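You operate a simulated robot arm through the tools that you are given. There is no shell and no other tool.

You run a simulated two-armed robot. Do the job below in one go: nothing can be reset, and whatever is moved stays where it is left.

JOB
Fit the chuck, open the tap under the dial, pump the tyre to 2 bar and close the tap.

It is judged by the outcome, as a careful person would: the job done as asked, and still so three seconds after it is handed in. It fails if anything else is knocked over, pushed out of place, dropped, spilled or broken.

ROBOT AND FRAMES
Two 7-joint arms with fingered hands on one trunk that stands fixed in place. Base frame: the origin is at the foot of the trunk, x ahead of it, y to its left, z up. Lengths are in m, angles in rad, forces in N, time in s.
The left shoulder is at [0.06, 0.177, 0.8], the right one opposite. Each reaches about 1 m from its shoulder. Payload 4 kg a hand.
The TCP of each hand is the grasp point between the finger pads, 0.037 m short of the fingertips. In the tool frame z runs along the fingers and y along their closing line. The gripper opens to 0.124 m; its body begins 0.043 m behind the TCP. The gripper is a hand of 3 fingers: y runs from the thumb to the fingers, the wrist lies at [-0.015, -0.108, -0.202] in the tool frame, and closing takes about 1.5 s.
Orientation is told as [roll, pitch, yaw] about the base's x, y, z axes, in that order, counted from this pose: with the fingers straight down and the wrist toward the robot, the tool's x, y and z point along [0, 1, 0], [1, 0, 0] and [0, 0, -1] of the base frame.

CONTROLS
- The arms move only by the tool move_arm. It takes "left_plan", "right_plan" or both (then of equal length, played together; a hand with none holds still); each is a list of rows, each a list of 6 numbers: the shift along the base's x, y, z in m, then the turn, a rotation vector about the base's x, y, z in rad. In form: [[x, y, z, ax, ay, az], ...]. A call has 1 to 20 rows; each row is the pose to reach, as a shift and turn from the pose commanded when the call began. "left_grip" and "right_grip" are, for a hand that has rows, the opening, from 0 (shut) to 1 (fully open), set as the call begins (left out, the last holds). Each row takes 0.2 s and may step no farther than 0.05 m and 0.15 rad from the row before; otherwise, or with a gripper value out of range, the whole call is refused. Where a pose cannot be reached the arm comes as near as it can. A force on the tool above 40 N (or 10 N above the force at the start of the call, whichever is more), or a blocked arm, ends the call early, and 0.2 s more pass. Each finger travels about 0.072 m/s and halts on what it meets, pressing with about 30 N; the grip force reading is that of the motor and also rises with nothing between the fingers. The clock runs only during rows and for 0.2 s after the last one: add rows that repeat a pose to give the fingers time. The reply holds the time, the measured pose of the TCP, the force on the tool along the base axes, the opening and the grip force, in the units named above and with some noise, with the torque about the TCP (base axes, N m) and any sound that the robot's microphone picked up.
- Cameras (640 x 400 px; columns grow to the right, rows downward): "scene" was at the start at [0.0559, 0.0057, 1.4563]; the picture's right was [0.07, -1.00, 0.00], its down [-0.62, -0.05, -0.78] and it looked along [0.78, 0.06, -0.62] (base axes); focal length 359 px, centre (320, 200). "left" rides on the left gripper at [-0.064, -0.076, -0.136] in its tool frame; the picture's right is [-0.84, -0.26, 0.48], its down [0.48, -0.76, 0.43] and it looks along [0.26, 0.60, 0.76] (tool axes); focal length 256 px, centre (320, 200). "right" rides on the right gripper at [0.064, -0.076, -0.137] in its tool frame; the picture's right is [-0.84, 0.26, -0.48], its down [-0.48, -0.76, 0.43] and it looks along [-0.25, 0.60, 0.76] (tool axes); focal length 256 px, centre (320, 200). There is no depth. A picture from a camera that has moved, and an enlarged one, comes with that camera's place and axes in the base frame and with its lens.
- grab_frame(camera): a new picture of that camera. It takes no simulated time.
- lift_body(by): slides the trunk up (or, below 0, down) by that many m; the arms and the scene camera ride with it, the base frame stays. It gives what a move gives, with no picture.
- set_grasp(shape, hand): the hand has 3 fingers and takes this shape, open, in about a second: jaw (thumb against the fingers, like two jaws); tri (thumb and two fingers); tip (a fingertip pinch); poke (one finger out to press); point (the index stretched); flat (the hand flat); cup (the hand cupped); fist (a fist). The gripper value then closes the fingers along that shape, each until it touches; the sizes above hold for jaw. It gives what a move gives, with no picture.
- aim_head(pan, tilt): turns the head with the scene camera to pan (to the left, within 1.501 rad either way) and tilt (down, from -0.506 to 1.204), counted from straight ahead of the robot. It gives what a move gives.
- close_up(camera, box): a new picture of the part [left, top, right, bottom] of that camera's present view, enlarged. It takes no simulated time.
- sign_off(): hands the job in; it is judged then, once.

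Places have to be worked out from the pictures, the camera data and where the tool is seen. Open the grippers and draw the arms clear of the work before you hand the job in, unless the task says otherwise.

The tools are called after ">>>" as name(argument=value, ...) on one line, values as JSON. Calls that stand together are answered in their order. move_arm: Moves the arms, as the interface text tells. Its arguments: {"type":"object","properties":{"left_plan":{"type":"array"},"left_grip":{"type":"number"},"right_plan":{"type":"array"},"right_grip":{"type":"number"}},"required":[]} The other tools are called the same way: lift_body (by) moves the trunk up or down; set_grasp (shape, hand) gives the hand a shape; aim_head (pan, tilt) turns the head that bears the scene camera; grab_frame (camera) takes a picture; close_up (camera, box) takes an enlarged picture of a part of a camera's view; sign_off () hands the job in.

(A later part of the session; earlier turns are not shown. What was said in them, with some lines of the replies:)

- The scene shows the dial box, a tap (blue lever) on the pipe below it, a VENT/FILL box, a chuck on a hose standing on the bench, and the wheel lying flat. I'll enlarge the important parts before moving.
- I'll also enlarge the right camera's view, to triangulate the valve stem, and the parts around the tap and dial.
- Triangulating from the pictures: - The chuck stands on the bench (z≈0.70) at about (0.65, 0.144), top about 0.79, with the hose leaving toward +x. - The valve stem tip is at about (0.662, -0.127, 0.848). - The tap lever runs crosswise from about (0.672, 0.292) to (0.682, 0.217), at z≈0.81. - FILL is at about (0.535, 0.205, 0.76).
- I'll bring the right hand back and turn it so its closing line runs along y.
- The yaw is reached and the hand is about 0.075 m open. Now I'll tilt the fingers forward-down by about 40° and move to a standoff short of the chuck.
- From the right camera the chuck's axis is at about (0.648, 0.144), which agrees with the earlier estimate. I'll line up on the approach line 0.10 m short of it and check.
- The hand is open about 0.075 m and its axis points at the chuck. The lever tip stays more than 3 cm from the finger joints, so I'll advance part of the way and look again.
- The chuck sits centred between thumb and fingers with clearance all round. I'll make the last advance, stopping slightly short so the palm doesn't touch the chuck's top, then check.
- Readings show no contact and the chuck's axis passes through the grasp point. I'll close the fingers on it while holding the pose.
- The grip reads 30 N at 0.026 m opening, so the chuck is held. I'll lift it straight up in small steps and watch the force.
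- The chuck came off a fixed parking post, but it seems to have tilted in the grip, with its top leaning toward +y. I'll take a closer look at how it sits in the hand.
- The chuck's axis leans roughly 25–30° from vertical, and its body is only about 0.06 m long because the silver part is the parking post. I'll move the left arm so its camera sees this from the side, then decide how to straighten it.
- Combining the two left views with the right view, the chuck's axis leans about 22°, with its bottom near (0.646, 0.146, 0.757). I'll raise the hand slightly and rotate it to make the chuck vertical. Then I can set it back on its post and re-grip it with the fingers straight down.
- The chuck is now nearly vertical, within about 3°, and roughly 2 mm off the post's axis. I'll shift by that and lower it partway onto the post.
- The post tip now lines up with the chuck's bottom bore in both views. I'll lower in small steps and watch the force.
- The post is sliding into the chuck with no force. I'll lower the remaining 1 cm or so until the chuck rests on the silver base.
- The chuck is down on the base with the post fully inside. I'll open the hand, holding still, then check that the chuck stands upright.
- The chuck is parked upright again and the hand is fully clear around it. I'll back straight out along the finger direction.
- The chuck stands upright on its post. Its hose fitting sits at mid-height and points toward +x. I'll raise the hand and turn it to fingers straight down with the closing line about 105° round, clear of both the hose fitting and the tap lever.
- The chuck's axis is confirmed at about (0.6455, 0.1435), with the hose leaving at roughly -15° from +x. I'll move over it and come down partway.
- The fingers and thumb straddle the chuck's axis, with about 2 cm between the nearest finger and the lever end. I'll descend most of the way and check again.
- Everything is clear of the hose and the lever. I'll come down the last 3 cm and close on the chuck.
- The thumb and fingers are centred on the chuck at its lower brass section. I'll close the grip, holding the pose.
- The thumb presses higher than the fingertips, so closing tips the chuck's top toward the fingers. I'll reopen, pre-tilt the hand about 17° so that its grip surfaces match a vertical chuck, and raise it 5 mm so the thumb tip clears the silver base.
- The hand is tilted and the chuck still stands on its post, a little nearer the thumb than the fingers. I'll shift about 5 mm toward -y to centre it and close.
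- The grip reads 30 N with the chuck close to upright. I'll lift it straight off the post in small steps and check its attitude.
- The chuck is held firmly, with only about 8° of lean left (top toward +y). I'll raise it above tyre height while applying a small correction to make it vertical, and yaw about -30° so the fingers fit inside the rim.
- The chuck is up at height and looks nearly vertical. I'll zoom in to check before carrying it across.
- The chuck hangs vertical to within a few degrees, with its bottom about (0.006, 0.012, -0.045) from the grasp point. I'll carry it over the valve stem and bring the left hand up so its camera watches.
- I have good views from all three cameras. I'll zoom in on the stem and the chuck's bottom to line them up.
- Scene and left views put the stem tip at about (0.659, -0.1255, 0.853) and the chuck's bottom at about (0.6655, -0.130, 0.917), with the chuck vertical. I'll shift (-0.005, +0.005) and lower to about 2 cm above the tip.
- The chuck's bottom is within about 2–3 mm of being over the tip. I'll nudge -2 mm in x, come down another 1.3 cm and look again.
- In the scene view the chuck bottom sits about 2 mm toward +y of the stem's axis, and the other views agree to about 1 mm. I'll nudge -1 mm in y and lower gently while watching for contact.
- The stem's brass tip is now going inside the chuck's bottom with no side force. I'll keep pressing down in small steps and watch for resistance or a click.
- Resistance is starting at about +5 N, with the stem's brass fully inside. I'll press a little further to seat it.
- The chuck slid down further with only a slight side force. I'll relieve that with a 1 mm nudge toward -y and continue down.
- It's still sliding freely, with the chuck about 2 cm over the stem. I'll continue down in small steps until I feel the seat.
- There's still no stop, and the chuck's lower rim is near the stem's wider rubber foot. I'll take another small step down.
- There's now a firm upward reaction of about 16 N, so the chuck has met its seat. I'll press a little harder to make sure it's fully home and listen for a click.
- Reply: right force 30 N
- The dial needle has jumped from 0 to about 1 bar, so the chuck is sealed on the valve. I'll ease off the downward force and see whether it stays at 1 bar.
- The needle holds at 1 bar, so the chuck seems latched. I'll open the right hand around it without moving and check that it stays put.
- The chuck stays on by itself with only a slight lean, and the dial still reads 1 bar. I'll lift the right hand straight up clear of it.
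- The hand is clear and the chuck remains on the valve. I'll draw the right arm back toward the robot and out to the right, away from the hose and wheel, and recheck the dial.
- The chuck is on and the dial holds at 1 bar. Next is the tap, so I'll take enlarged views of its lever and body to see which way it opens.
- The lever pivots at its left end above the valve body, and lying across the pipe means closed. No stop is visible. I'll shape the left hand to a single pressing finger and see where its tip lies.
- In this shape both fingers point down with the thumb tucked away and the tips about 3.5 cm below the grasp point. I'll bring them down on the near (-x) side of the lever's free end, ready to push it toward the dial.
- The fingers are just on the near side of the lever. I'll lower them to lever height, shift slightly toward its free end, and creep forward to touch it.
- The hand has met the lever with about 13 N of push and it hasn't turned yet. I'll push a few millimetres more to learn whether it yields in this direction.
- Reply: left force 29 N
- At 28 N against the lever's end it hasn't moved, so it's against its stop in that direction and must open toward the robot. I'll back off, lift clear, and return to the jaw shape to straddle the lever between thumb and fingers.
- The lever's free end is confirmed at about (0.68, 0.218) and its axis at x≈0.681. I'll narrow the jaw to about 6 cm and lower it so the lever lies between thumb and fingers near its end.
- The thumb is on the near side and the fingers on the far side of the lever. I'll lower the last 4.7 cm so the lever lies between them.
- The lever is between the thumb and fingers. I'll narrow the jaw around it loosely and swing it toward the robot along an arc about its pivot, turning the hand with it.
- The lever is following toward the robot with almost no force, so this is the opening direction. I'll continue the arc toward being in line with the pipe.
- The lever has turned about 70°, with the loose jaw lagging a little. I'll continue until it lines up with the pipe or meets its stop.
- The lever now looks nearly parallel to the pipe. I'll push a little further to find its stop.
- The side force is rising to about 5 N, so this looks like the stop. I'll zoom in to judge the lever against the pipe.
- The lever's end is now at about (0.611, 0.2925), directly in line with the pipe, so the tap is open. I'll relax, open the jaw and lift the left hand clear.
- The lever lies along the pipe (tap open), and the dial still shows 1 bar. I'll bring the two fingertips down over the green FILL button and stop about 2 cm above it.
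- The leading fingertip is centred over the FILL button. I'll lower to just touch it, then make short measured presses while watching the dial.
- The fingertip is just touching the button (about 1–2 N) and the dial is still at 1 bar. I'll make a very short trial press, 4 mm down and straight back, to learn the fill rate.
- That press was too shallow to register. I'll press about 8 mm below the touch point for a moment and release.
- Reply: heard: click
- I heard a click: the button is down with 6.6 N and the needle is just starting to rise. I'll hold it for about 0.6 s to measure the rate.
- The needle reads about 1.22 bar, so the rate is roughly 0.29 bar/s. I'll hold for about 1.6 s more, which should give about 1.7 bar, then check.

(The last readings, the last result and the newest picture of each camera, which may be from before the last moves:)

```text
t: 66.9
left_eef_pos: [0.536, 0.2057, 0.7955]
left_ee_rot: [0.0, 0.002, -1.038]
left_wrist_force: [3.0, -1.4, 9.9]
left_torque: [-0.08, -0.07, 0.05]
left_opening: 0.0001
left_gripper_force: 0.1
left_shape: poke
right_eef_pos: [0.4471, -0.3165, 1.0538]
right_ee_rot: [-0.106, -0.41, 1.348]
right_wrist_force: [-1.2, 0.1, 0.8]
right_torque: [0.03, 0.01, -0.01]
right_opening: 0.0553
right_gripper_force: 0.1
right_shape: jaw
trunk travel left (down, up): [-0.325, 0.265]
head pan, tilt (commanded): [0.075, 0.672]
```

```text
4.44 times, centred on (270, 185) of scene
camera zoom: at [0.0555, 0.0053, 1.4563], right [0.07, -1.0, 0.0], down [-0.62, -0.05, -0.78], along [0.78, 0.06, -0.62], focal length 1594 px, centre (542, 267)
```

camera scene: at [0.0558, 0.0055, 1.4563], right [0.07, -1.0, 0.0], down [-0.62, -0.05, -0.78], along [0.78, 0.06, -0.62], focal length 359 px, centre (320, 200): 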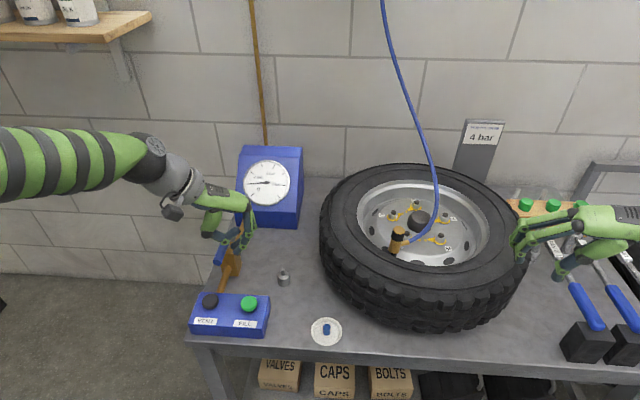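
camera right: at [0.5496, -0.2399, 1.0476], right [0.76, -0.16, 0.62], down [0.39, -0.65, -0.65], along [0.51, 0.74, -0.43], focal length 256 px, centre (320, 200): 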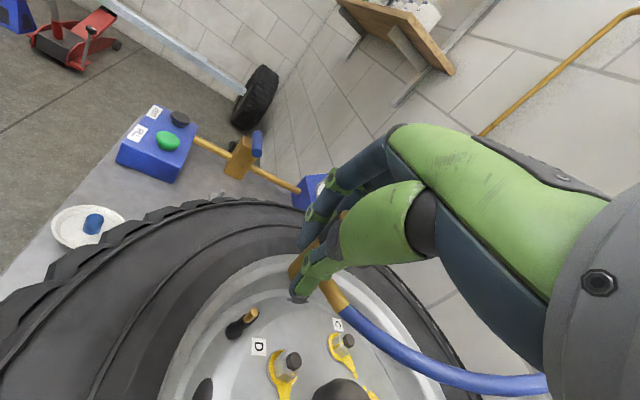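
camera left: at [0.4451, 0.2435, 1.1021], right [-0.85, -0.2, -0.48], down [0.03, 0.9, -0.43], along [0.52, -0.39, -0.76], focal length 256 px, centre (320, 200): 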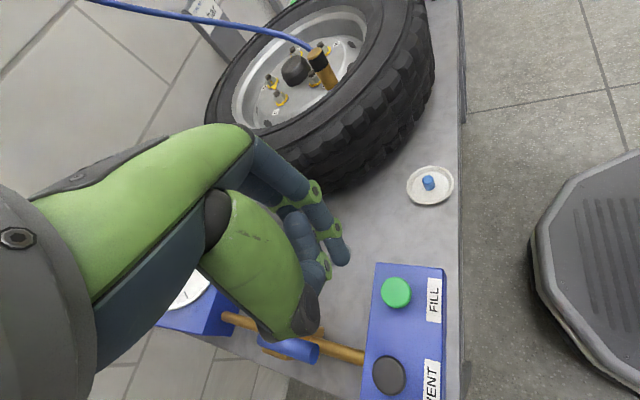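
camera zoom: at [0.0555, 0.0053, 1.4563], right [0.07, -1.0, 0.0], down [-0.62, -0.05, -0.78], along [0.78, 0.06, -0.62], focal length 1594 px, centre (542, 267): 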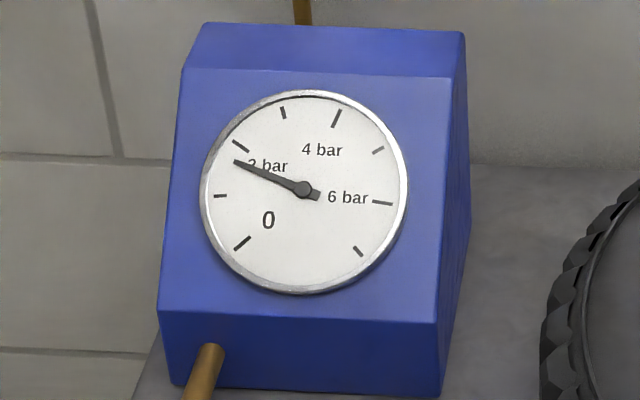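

It reads about 1.68 bar, as predicted. I'll hold about 0.6 s more, which should bring it to roughly 1.85, then read more closely.

>>> move_arm(left_plan=[[0, 0, 0, 0, 0, 0], [0, 0, 0, 0, 0, 0]])

>>> close_up(camera="scene", box=[240, 155, 295, 210])

```text
t: 67.5
left_eef_pos: [0.5348, 0.2063, 0.7949]
left_ee_rot: [0.001, 0.0, -1.039]
left_wrist_force: [2.7, -1.9, 8.8]
left_torque: [-0.1, -0.08, -0.01]
left_opening: 0.0
left_gripper_force: 0.0
left_shape: poke
right_eef_pos: [0.4465, -0.3161, 1.0538]
right_ee_rot: [-0.106, -0.41, 1.347]
right_wrist_force: [0.2, -0.3, -0.5]
right_torque: [-0.02, -0.02, 0.01]
right_opening: 0.0556
right_gripper_force: 0.1
right_shape: jaw
trunk travel left (down, up): [-0.325, 0.265]
head pan, tilt (commanded): [0.075, 0.672]
```

```text
7.27 times, centred on (268, 182) of scene
camera zoom: at [0.0555, 0.0053, 1.4563], right [0.07, -1.0, 0.0], down [-0.62, -0.05, -0.78], along [0.78, 0.06, -0.62], focal length 2608 px, centre (702, 327)
```

zoom: 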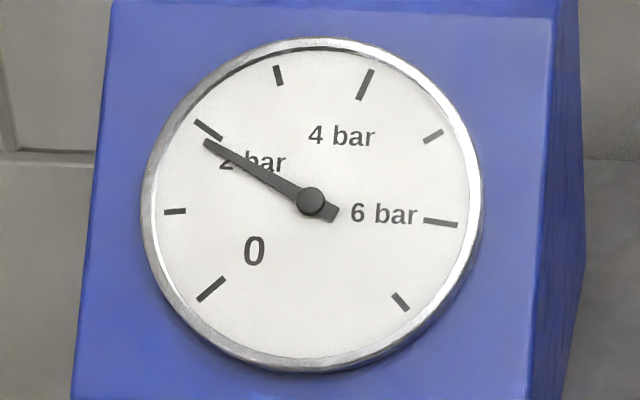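

It reads about 1.85 bar and needs roughly 0.5 s more. I'll hold one row and then release, and check the reading once the button is up.

>>> move_arm(left_plan=[[0, 0, 0, 0, 0, 0], [0, 0, 0.01, 0, 0, 0]])

>>> close_up(camera="scene", box=[240, 155, 295, 210])

```text
t: 68.1
left_eef_pos: [0.5356, 0.2063, 0.8033]
left_ee_rot: [-0.002, 0.002, -1.041]
left_wrist_force: [-0.1, -0.3, -0.7]
left_torque: [0.01, -0.05, -0.01]
left_opening: 0.0
left_gripper_force: 0.1
left_shape: poke
right_eef_pos: [0.4474, -0.3155, 1.0539]
right_ee_rot: [-0.108, -0.407, 1.347]
right_wrist_force: [-0.5, 0.5, 0.2]
right_torque: [0.05, -0.04, -0.02]
right_opening: 0.0556
right_gripper_force: 0.0
right_shape: jaw
trunk travel left (down, up): [-0.325, 0.265]
head pan, tilt (commanded): [0.075, 0.672]
```

```text
7.27 times, centred on (268, 182) of scene
camera zoom: at [0.0558, 0.0055, 1.4561], right [0.07, -1.0, 0.0], down [-0.62, -0.05, -0.78], along [0.78, 0.06, -0.62], focal length 2608 px, centre (702, 327)
```

zoom: 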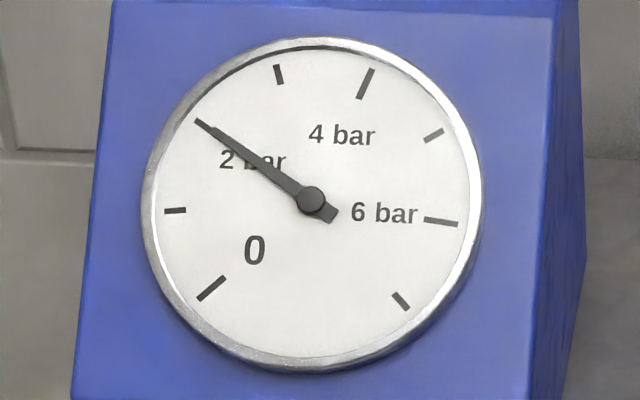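

The needle sits right on the 2 bar mark. I'll lift the finger well clear and confirm the reading is steady.

>>> move_arm(left_plan=[[0, 0, 0.02, 0, 0, 0], [0, 0, 0.06, 0, 0, 0], [0, 0, 0.1, 0, 0, 0], [0, 0, 0.145, 0, 0, 0]])

>>> close_up(camera="scene", box=[240, 155, 295, 210])

>>> grab_frame(camera="scene")

```text
t: 69.1
left_eef_pos: [0.5377, 0.206, 0.9496]
left_ee_rot: [-0.002, 0.001, -1.04]
left_wrist_force: [-0.2, -0.2, 0.7]
left_torque: [0.03, 0.02, 0.01]
left_opening: 0.0003
left_gripper_force: 0.1
left_shape: poke
right_eef_pos: [0.4485, -0.3165, 1.0531]
right_ee_rot: [-0.106, -0.409, 1.346]
right_wrist_force: [1.6, 0.0, 0.6]
right_torque: [0.01, 0.0, -0.04]
right_opening: 0.0554
right_gripper_force: 0.1
right_shape: jaw
trunk travel left (down, up): [-0.325, 0.265]
head pan, tilt (commanded): [0.075, 0.672]
```

```text
7.27 times, centred on (268, 182) of scene
camera zoom: at [0.0557, 0.0054, 1.4562], right [0.07, -1.0, 0.0], down [-0.62, -0.05, -0.78], along [0.78, 0.06, -0.62], focal length 2608 px, centre (702, 327)
```

zoom: 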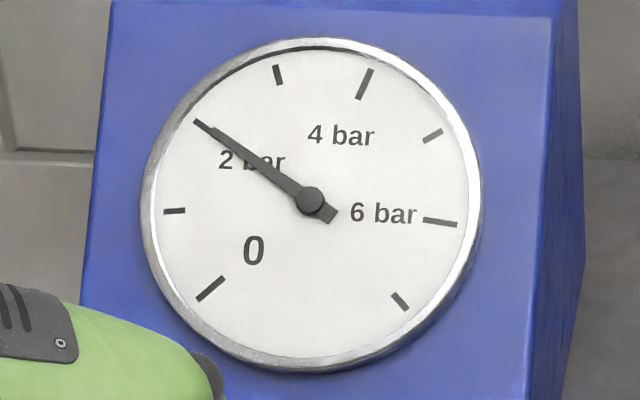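

```text
taken
camera scene: at [0.0557, 0.0054, 1.4562], right [0.07, -1.0, 0.0], down [-0.62, -0.05, -0.78], along [0.78, 0.06, -0.62], focal length 359 px, centre (320, 200)
```

scene: 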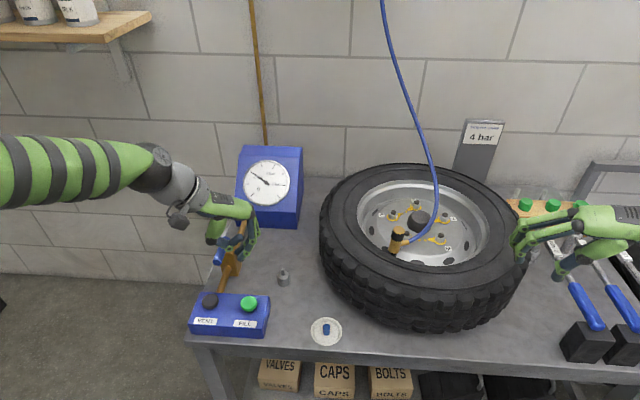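

The reading is steady. I'll look closer at the needle against the 2 bar tick before closing the tap.

>>> close_up(camera="scene", box=[248, 166, 274, 188])

>>> close_up(camera="scene", box=[200, 220, 270, 290])

>>> grab_frame(camera="left")

```text
16.00 times, centred on (261, 177) of scene
camera zoom: at [0.0557, 0.0054, 1.4562], right [0.07, -1.0, 0.0], down [-0.62, -0.05, -0.78], along [0.78, 0.06, -0.62], focal length 5739 px, centre (1264, 568)
```

zoom: 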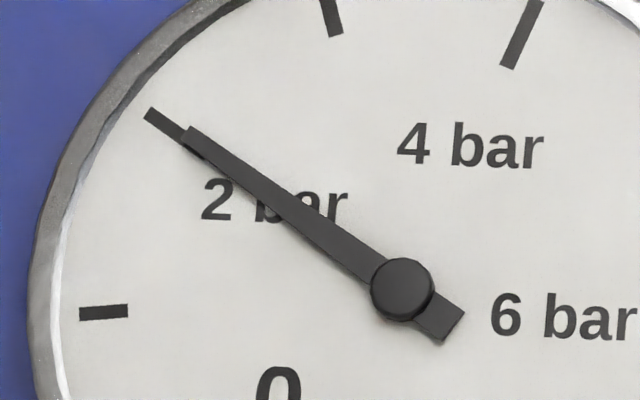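

```text
5.71 times, centred on (235, 255) of scene
camera zoom: at [0.0557, 0.0054, 1.4562], right [0.07, -1.0, 0.0], down [-0.62, -0.05, -0.78], along [0.78, 0.06, -0.62], focal length 2050 px, centre (806, -114)
```

zoom: 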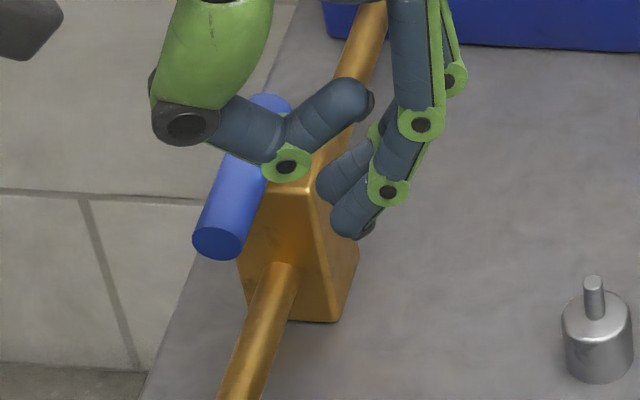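

```text
taken
camera left: at [0.444, 0.2377, 1.0861], right [-0.85, -0.2, -0.48], down [0.03, 0.9, -0.43], along [0.52, -0.39, -0.76], focal length 256 px, centre (320, 200)
```

left: 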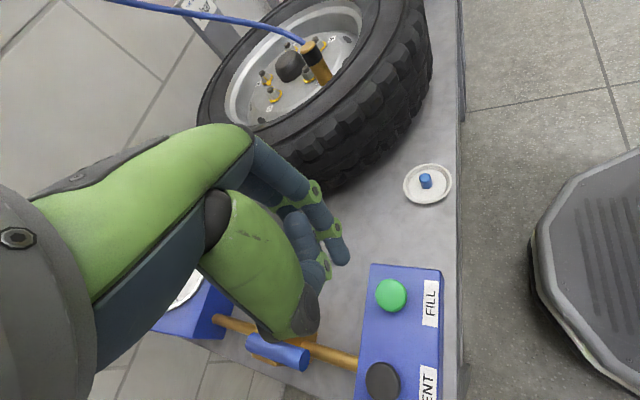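

The needle holds at 2.0 bar. Now I'll close the tap: jaw shape again, positioned over the lever (end at about (0.609, 0.293)) with the thumb on its +y side and fingers on its -y side.

>>> set_grasp(hand="left", shape="jaw")

>>> move_arm(left_plan=[[0.022, 0.022, 0.005, 0, 0, -0.133], [0.045, 0.043, 0.01, 0, 0, -0.266], [0.068, 0.065, 0.015, 0, 0, -0.4], [0.091, 0.0865, 0.02, 0, 0, -0.531], [0.091, 0.0865, 0.02, 0, 0, -0.531]], left_grip=0.5)

>>> close_up(camera="scene", box=[170, 160, 300, 300])

>>> grab_frame(camera="left")

```text
t: 70.0
left_eef_pos: [0.5372, 0.2062, 0.9494]
left_ee_rot: [0.001, 0.0, -1.04]
left_wrist_force: [0.4, -0.1, 0.2]
left_torque: [0.01, 0.03, 0.01]
left_opening: 0.124
left_gripper_force: 0.1
left_shape: jaw
right_eef_pos: [0.4475, -0.3161, 1.0542]
right_ee_rot: [-0.107, -0.409, 1.347]
right_wrist_force: [-0.2, -0.8, 0.1]
right_torque: [0.03, -0.04, 0.04]
right_opening: 0.0557
right_gripper_force: 0.0
right_shape: jaw
trunk travel left (down, up): [-0.325, 0.265]
head pan, tilt (commanded): [0.075, 0.672]
```

```text
t: 71.2
left_eef_pos: [0.628, 0.2929, 0.9704]
left_ee_rot: [0.002, 0.001, -1.572]
left_wrist_force: [0.4, -0.6, 0.9]
left_torque: [-0.05, -0.01, -0.02]
left_opening: 0.0624
left_gripper_force: 0.0
left_shape: jaw
right_eef_pos: [0.4463, -0.3147, 1.0537]
right_ee_rot: [-0.108, -0.407, 1.347]
right_wrist_force: [-0.3, 0.5, 0.4]
right_torque: [0.02, 0.01, -0.05]
right_opening: 0.0553
right_gripper_force: 0.0
right_shape: jaw
trunk travel left (down, up): [-0.325, 0.265]
head pan, tilt (commanded): [0.075, 0.672]
```

```text
2.86 times, centred on (235, 230) of scene
camera zoom: at [0.056, 0.0055, 1.4563], right [0.07, -1.0, 0.0], down [-0.62, -0.05, -0.78], along [0.78, 0.06, -0.62], focal length 1025 px, centre (563, 114)
```

zoom: 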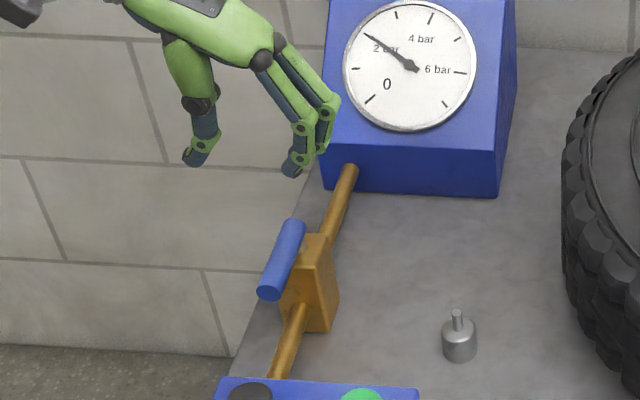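

```text
taken
camera left: at [0.5641, 0.368, 1.1069], right [-0.84, 0.26, -0.48], down [0.48, 0.76, -0.43], along [0.25, -0.6, -0.76], focal length 256 px, centre (320, 200)
```

left: 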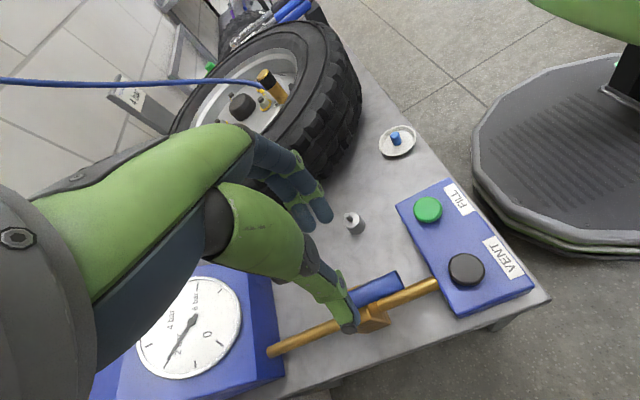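

The lever is clearly in line with the pipe under the hand. I'll descend so it lies between thumb and fingers.

>>> move_arm(left_plan=[[0, 0, -0.04, 0, 0, 0], [0, 0, -0.08, 0, 0, 0], [0, 0, -0.11, 0, 0, 0], [0, 0, -0.13, 0, 0, 0], [0, 0, -0.145, 0, 0, 0]])

>>> close_up(camera="scene", box=[190, 200, 290, 300])

>>> close_up(camera="left", box=[240, 160, 420, 360])

```text
t: 72.4
left_eef_pos: [0.6266, 0.2927, 0.8253]
left_ee_rot: [-0.001, -0.001, -1.57]
left_wrist_force: [0.2, -0.6, 0.3]
left_torque: [-0.01, -0.02, 0.01]
left_opening: 0.0622
left_gripper_force: 0.1
left_shape: jaw
right_eef_pos: [0.448, -0.3159, 1.0543]
right_ee_rot: [-0.106, -0.409, 1.347]
right_wrist_force: [0.2, -0.7, 0.8]
right_torque: [0.01, 0.01, 0.0]
right_opening: 0.0556
right_gripper_force: 0.0
right_shape: jaw
trunk travel left (down, up): [-0.325, 0.265]
head pan, tilt (commanded): [0.075, 0.672]
```

```text
4.00 times, centred on (240, 250) of scene
camera zoom: at [0.056, 0.0056, 1.4563], right [0.07, -1.0, 0.0], down [-0.62, -0.05, -0.78], along [0.78, 0.06, -0.62], focal length 1435 px, centre (640, 0)
```

zoom: 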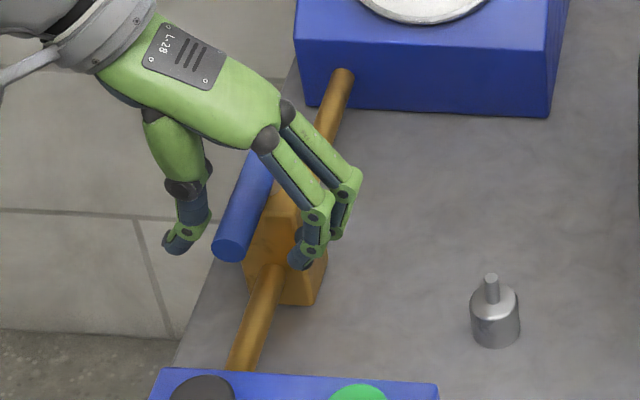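

```text
2.00 times, centred on (330, 260) of left
camera zoom: at [0.563, 0.368, 0.9611], right [-0.84, 0.26, -0.48], down [0.48, 0.76, -0.43], along [0.25, -0.6, -0.76], focal length 512 px, centre (300, 80)
```

zoom: 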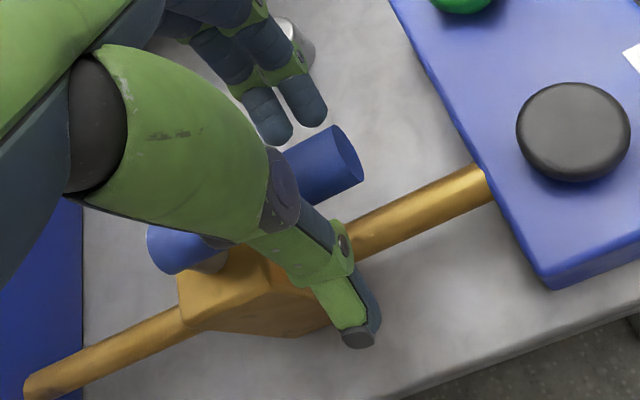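

The lever is straddled. I'll narrow the jaw loosely around it and swing it back the other way along the same arc.

>>> move_arm(left_plan=[[0, 0, 0, 0, 0, 0], [0, 0, 0, 0, 0, 0], [0.0003, -0.0056, 0, 0, 0, 0.1], [0.0011, -0.0111, 0, 0, 0, 0.2], [0.0025, -0.0166, 0, 0, 0, 0.3], [0.0044, -0.0218, 0, 0, 0, 0.4], [0.0069, -0.0269, 0, 0, 0, 0.5], [0.0098, -0.0317, 0, 0, 0, 0.6], [0.0132, -0.0361, 0, 0, 0, 0.7], [0.017, -0.0402, 0, 0, 0, 0.8], [0.0212, -0.0439, 0, 0, 0, 0.9], [0.0258, -0.0472, 0, 0, 0, 1.0], [0.0306, -0.0499, 0, 0, 0, 1.1], [0.0358, -0.0522, 0, 0, 0, 1.2]], left_grip=0.28)

>>> close_up(camera="scene", box=[190, 200, 290, 300])

>>> close_up(camera="left", box=[240, 160, 420, 360])

```text
t: 75.4
left_eef_pos: [0.6629, 0.2412, 0.8254]
left_ee_rot: [-0.001, 0.0, -0.368]
left_wrist_force: [-1.6, 0.3, 0.5]
left_torque: [0.02, 0.04, -0.02]
left_opening: 0.0359
left_gripper_force: 0.0
left_shape: jaw
right_eef_pos: [0.4471, -0.3162, 1.0556]
right_ee_rot: [-0.104, -0.409, 1.346]
right_wrist_force: [0.6, 0.1, -0.5]
right_torque: [-0.01, 0.02, 0.01]
right_opening: 0.0556
right_gripper_force: 0.1
right_shape: jaw
trunk travel left (down, up): [-0.325, 0.265]
head pan, tilt (commanded): [0.075, 0.672]
```

```text
4.00 times, centred on (240, 250) of scene
camera zoom: at [0.0558, 0.0054, 1.4562], right [0.07, -1.0, 0.0], down [-0.62, -0.05, -0.78], along [0.78, 0.06, -0.62], focal length 1435 px, centre (640, 0)
```

zoom: 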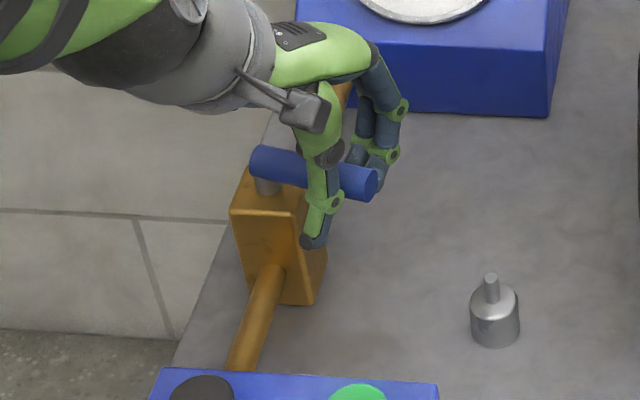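

```text
2.00 times, centred on (330, 260) of left
camera zoom: at [0.5689, 0.2077, 0.9618], right [-0.54, -0.69, -0.48], down [-0.53, 0.72, -0.43], along [0.65, 0.02, -0.76], focal length 512 px, centre (300, 80)
```

zoom: 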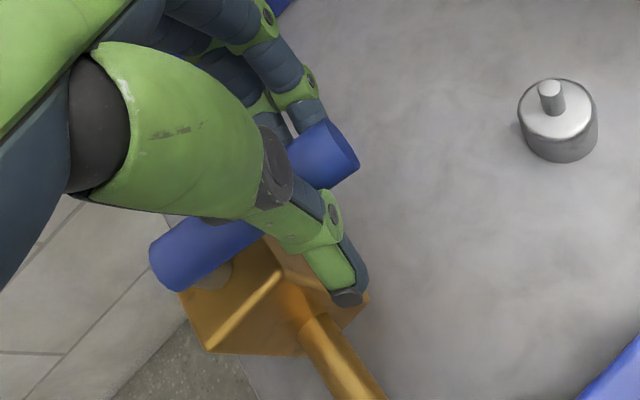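

The lever is about two thirds back. I'll continue to the crosswise stop.

>>> move_arm(left_plan=[[0.0053, -0.0018, 0, 0, 0, 0.1], [0.0107, -0.003, 0, 0, 0, 0.2], [0.0163, -0.0037, 0, 0, 0, 0.3], [0.0219, -0.0038, 0, 0, 0, 0.37], [0.0275, -0.0035, 0, 0, 0, 0.37]])

>>> close_up(camera="scene", box=[190, 200, 290, 300])

```text
t: 76.6
left_eef_pos: [0.6871, 0.2377, 0.8257]
left_ee_rot: [-0.001, 0.002, 0.001]
left_wrist_force: [-24.7, 0.8, 4.8]
left_torque: [0.0, 0.25, -0.08]
left_opening: 0.049
left_gripper_force: 0.0
left_shape: jaw
right_eef_pos: [0.4444, -0.3145, 1.0547]
right_ee_rot: [-0.108, -0.41, 1.348]
right_wrist_force: [-0.3, -0.2, 0.7]
right_torque: [-0.02, -0.01, 0.02]
right_opening: 0.0556
right_gripper_force: 0.1
right_shape: jaw
trunk travel left (down, up): [-0.325, 0.265]
head pan, tilt (commanded): [0.075, 0.672]
```

```text
4.00 times, centred on (240, 250) of scene
camera zoom: at [0.0533, 0.0055, 1.4564], right [0.08, -1.0, 0.0], down [-0.62, -0.05, -0.78], along [0.78, 0.06, -0.62], focal length 1435 px, centre (640, 0)
```

zoom: 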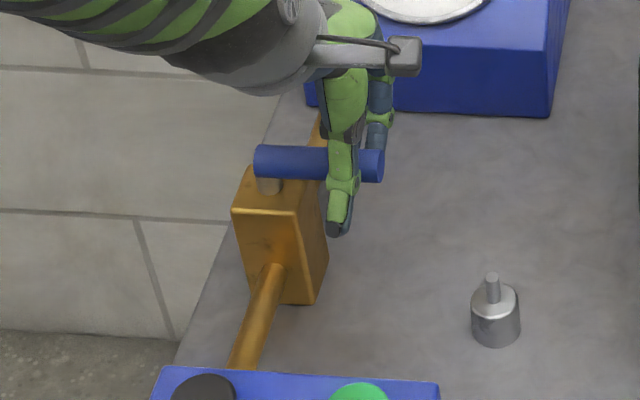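

The push force rose to 25 N with the lever back in its original crosswise position, so the tap is closed against its stop. I'll relax, open the jaw and lift straight off.

>>> move_arm(left_plan=[[-0.006, 0, 0, 0, 0, 0], [-0.008, 0, 0, 0, 0, 0], [-0.008, 0, 0, 0, 0, 0], [-0.008, 0, 0.03, 0, 0, 0], [-0.008, 0, 0.07, 0, 0, 0], [-0.008, 0, 0.115, 0, 0, 0], [-0.03, 0.01, 0.15, 0, 0, 0]], left_grip=0.5)

>>> grab_frame(camera="scene")

>>> close_up(camera="scene", box=[205, 210, 275, 280])

>>> close_up(camera="left", box=[240, 60, 460, 380])

```text
t: 78.2
left_eef_pos: [0.659, 0.2474, 0.9762]
left_ee_rot: [0.002, 0.0, -0.002]
left_wrist_force: [-0.2, -0.3, -1.1]
left_torque: [-0.03, -0.02, -0.01]
left_opening: 0.062
left_gripper_force: 0.0
left_shape: jaw
right_eef_pos: [0.4468, -0.316, 1.054]
right_ee_rot: [-0.106, -0.409, 1.347]
right_wrist_force: [0.1, 0.0, 1.1]
right_torque: [-0.03, -0.02, 0.04]
right_opening: 0.0557
right_gripper_force: 0.0
right_shape: jaw
trunk travel left (down, up): [-0.325, 0.265]
head pan, tilt (commanded): [0.075, 0.672]
```

```text
taken
camera scene: at [0.0555, 0.0057, 1.4562], right [0.07, -1.0, 0.0], down [-0.62, -0.05, -0.78], along [0.78, 0.06, -0.62], focal length 359 px, centre (320, 200)
```

scene: 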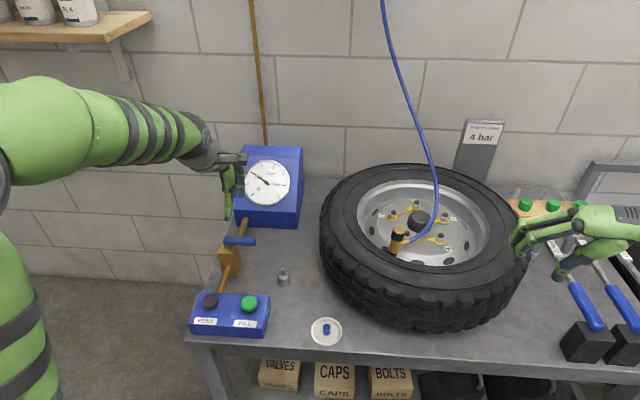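

```text
5.71 times, centred on (240, 245) of scene
camera zoom: at [0.0555, 0.0057, 1.4562], right [0.07, -1.0, 0.0], down [-0.62, -0.05, -0.78], along [0.78, 0.06, -0.62], focal length 2050 px, centre (777, -57)
```

zoom: 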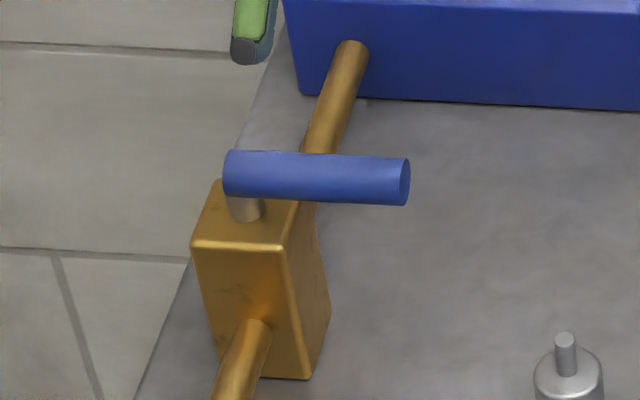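

```text
1.25 times, centred on (350, 220) of left
camera zoom: at [0.5833, 0.1823, 1.1121], right [-0.26, -0.84, -0.48], down [-0.76, 0.48, -0.43], along [0.6, 0.25, -0.76], focal length 320 px, centre (282, 175)
```

zoom: 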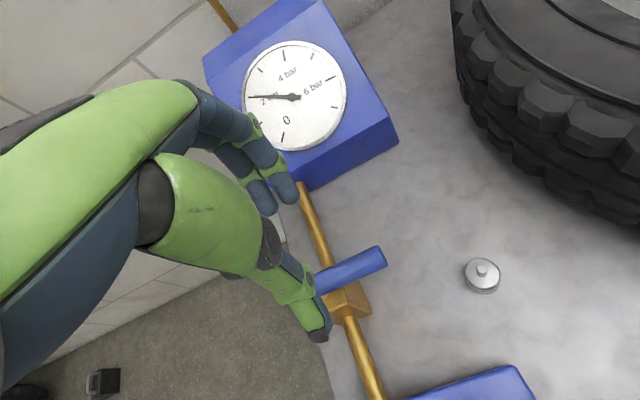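

The lever is exactly where it was when closed, and the dial still reads 2 bar. I'll draw the left arm back to its starting area and open both hands.

>>> move_arm(left_plan=[[-0.03, 0.02, 0.022, 0, 0, 0], [-0.06, 0.04, 0.044, 0, 0, 0], [-0.09, 0.06, 0.066, 0, 0, 0], [-0.12, 0.08, 0.088, 0, 0, 0], [-0.152, 0.1, 0.11, 0, 0, 0], [-0.17, 0.12, 0.12, 0, 0, 0], [-0.17, 0.12, 0.12, 0, 0, 0]], left_grip=1.0, right_plan=[[-0.01, -0.005, 0.01, 0, 0, 0], [-0.02, -0.01, 0.02, 0, 0, 0], [-0.03, -0.015, 0.03, 0, 0, 0], [-0.04, -0.02, 0.04, 0, 0, 0], [-0.05, -0.025, 0.05, 0, 0, 0], [-0.05, -0.025, 0.05, 0, 0, 0], [-0.05, -0.025, 0.05, 0, 0, 0]], right_grip=1.0)

>>> grab_frame(camera="scene")

>>> close_up(camera="scene", box=[240, 155, 295, 210])

>>> close_up(camera="scene", box=[370, 200, 450, 270])

```text
t: 79.8
left_eef_pos: [0.4901, 0.3679, 1.0939]
left_ee_rot: [0.0, 0.0, 0.0]
left_wrist_force: [-0.2, -0.8, 0.0]
left_torque: [0.01, 0.02, 0.02]
left_opening: 0.1239
left_gripper_force: 0.1
left_shape: jaw
right_eef_pos: [0.3976, -0.3406, 1.1032]
right_ee_rot: [-0.106, -0.408, 1.347]
right_wrist_force: [0.8, 0.6, 0.1]
right_torque: [0.01, -0.02, 0.04]
right_opening: 0.1236
right_gripper_force: 0.0
right_shape: jaw
trunk travel left (down, up): [-0.325, 0.265]
head pan, tilt (commanded): [0.075, 0.672]
```

```text
taken
camera scene: at [0.0558, 0.0056, 1.4563], right [0.07, -1.0, 0.0], down [-0.62, -0.05, -0.78], along [0.78, 0.06, -0.62], focal length 359 px, centre (320, 200)
```

scene: 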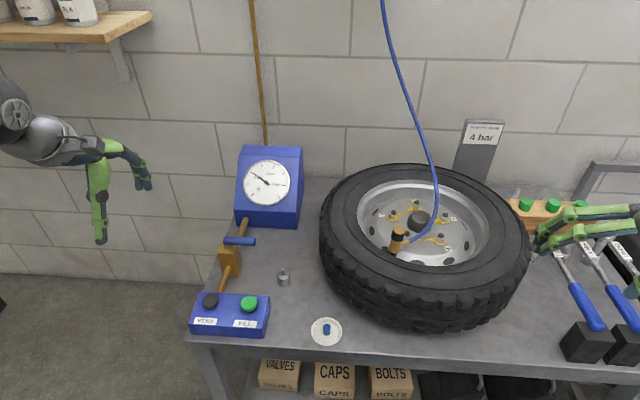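

```text
7.27 times, centred on (268, 182) of scene
camera zoom: at [0.0558, 0.0056, 1.4563], right [0.07, -1.0, 0.0], down [-0.62, -0.05, -0.78], along [0.78, 0.06, -0.62], focal length 2608 px, centre (702, 327)
```

zoom: 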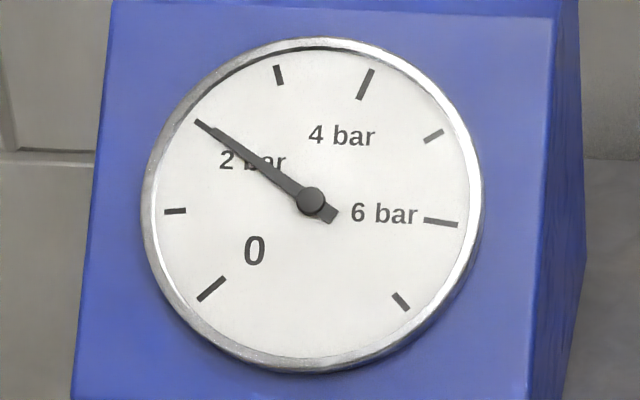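

```text
5.71 times, centred on (410, 235) of scene
camera zoom: at [0.0558, 0.0056, 1.4563], right [0.07, -1.0, 0.0], down [-0.62, -0.05, -0.78], along [0.78, 0.06, -0.62], focal length 2050 px, centre (-194, 0)
```

zoom: 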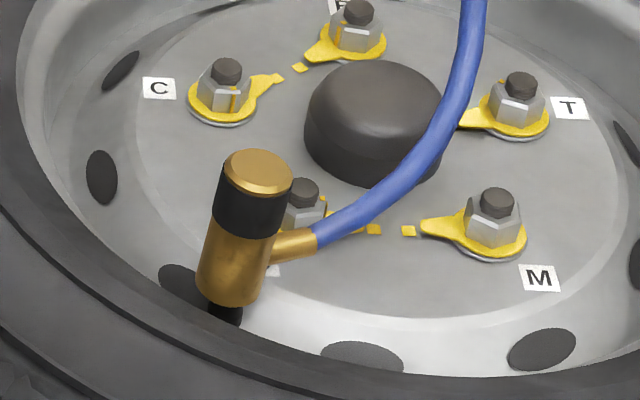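

The final check is good:
- **Chuck:** still on the valve.
- **Dial:** steady at 2 bar.
- **Tap:** lever crosswise, closed.
- **Hands:** both open and clear, with nothing else disturbed.

The card behind the wheel says 4 bar, but the job asked for 2 bar, so I kept to that. I'm handing the job in.

>>> sign_off()

```text
The job is handed in.
```

The chuck is fitted on the valve, the tyre is at 2 bar on the dial, and the tap is closed. I handed the job in with the reading steady at 2 bar, both hands open and the arms clear.

- **Card behind the wheel:** it says the tyre pressure is 4 bar. I followed your instruction and stopped at 2.
- **Chuck:** I left it on the valve, where it leans slightly but holds its seal. It tilted in the hand on the first lift, so I set it back on its post and re-gripped it before fitting it.
- **Tap:** my first push on the lever was against its stop, at about 28 N. It opens toward the robot, and it is now back in its original crosswise position.
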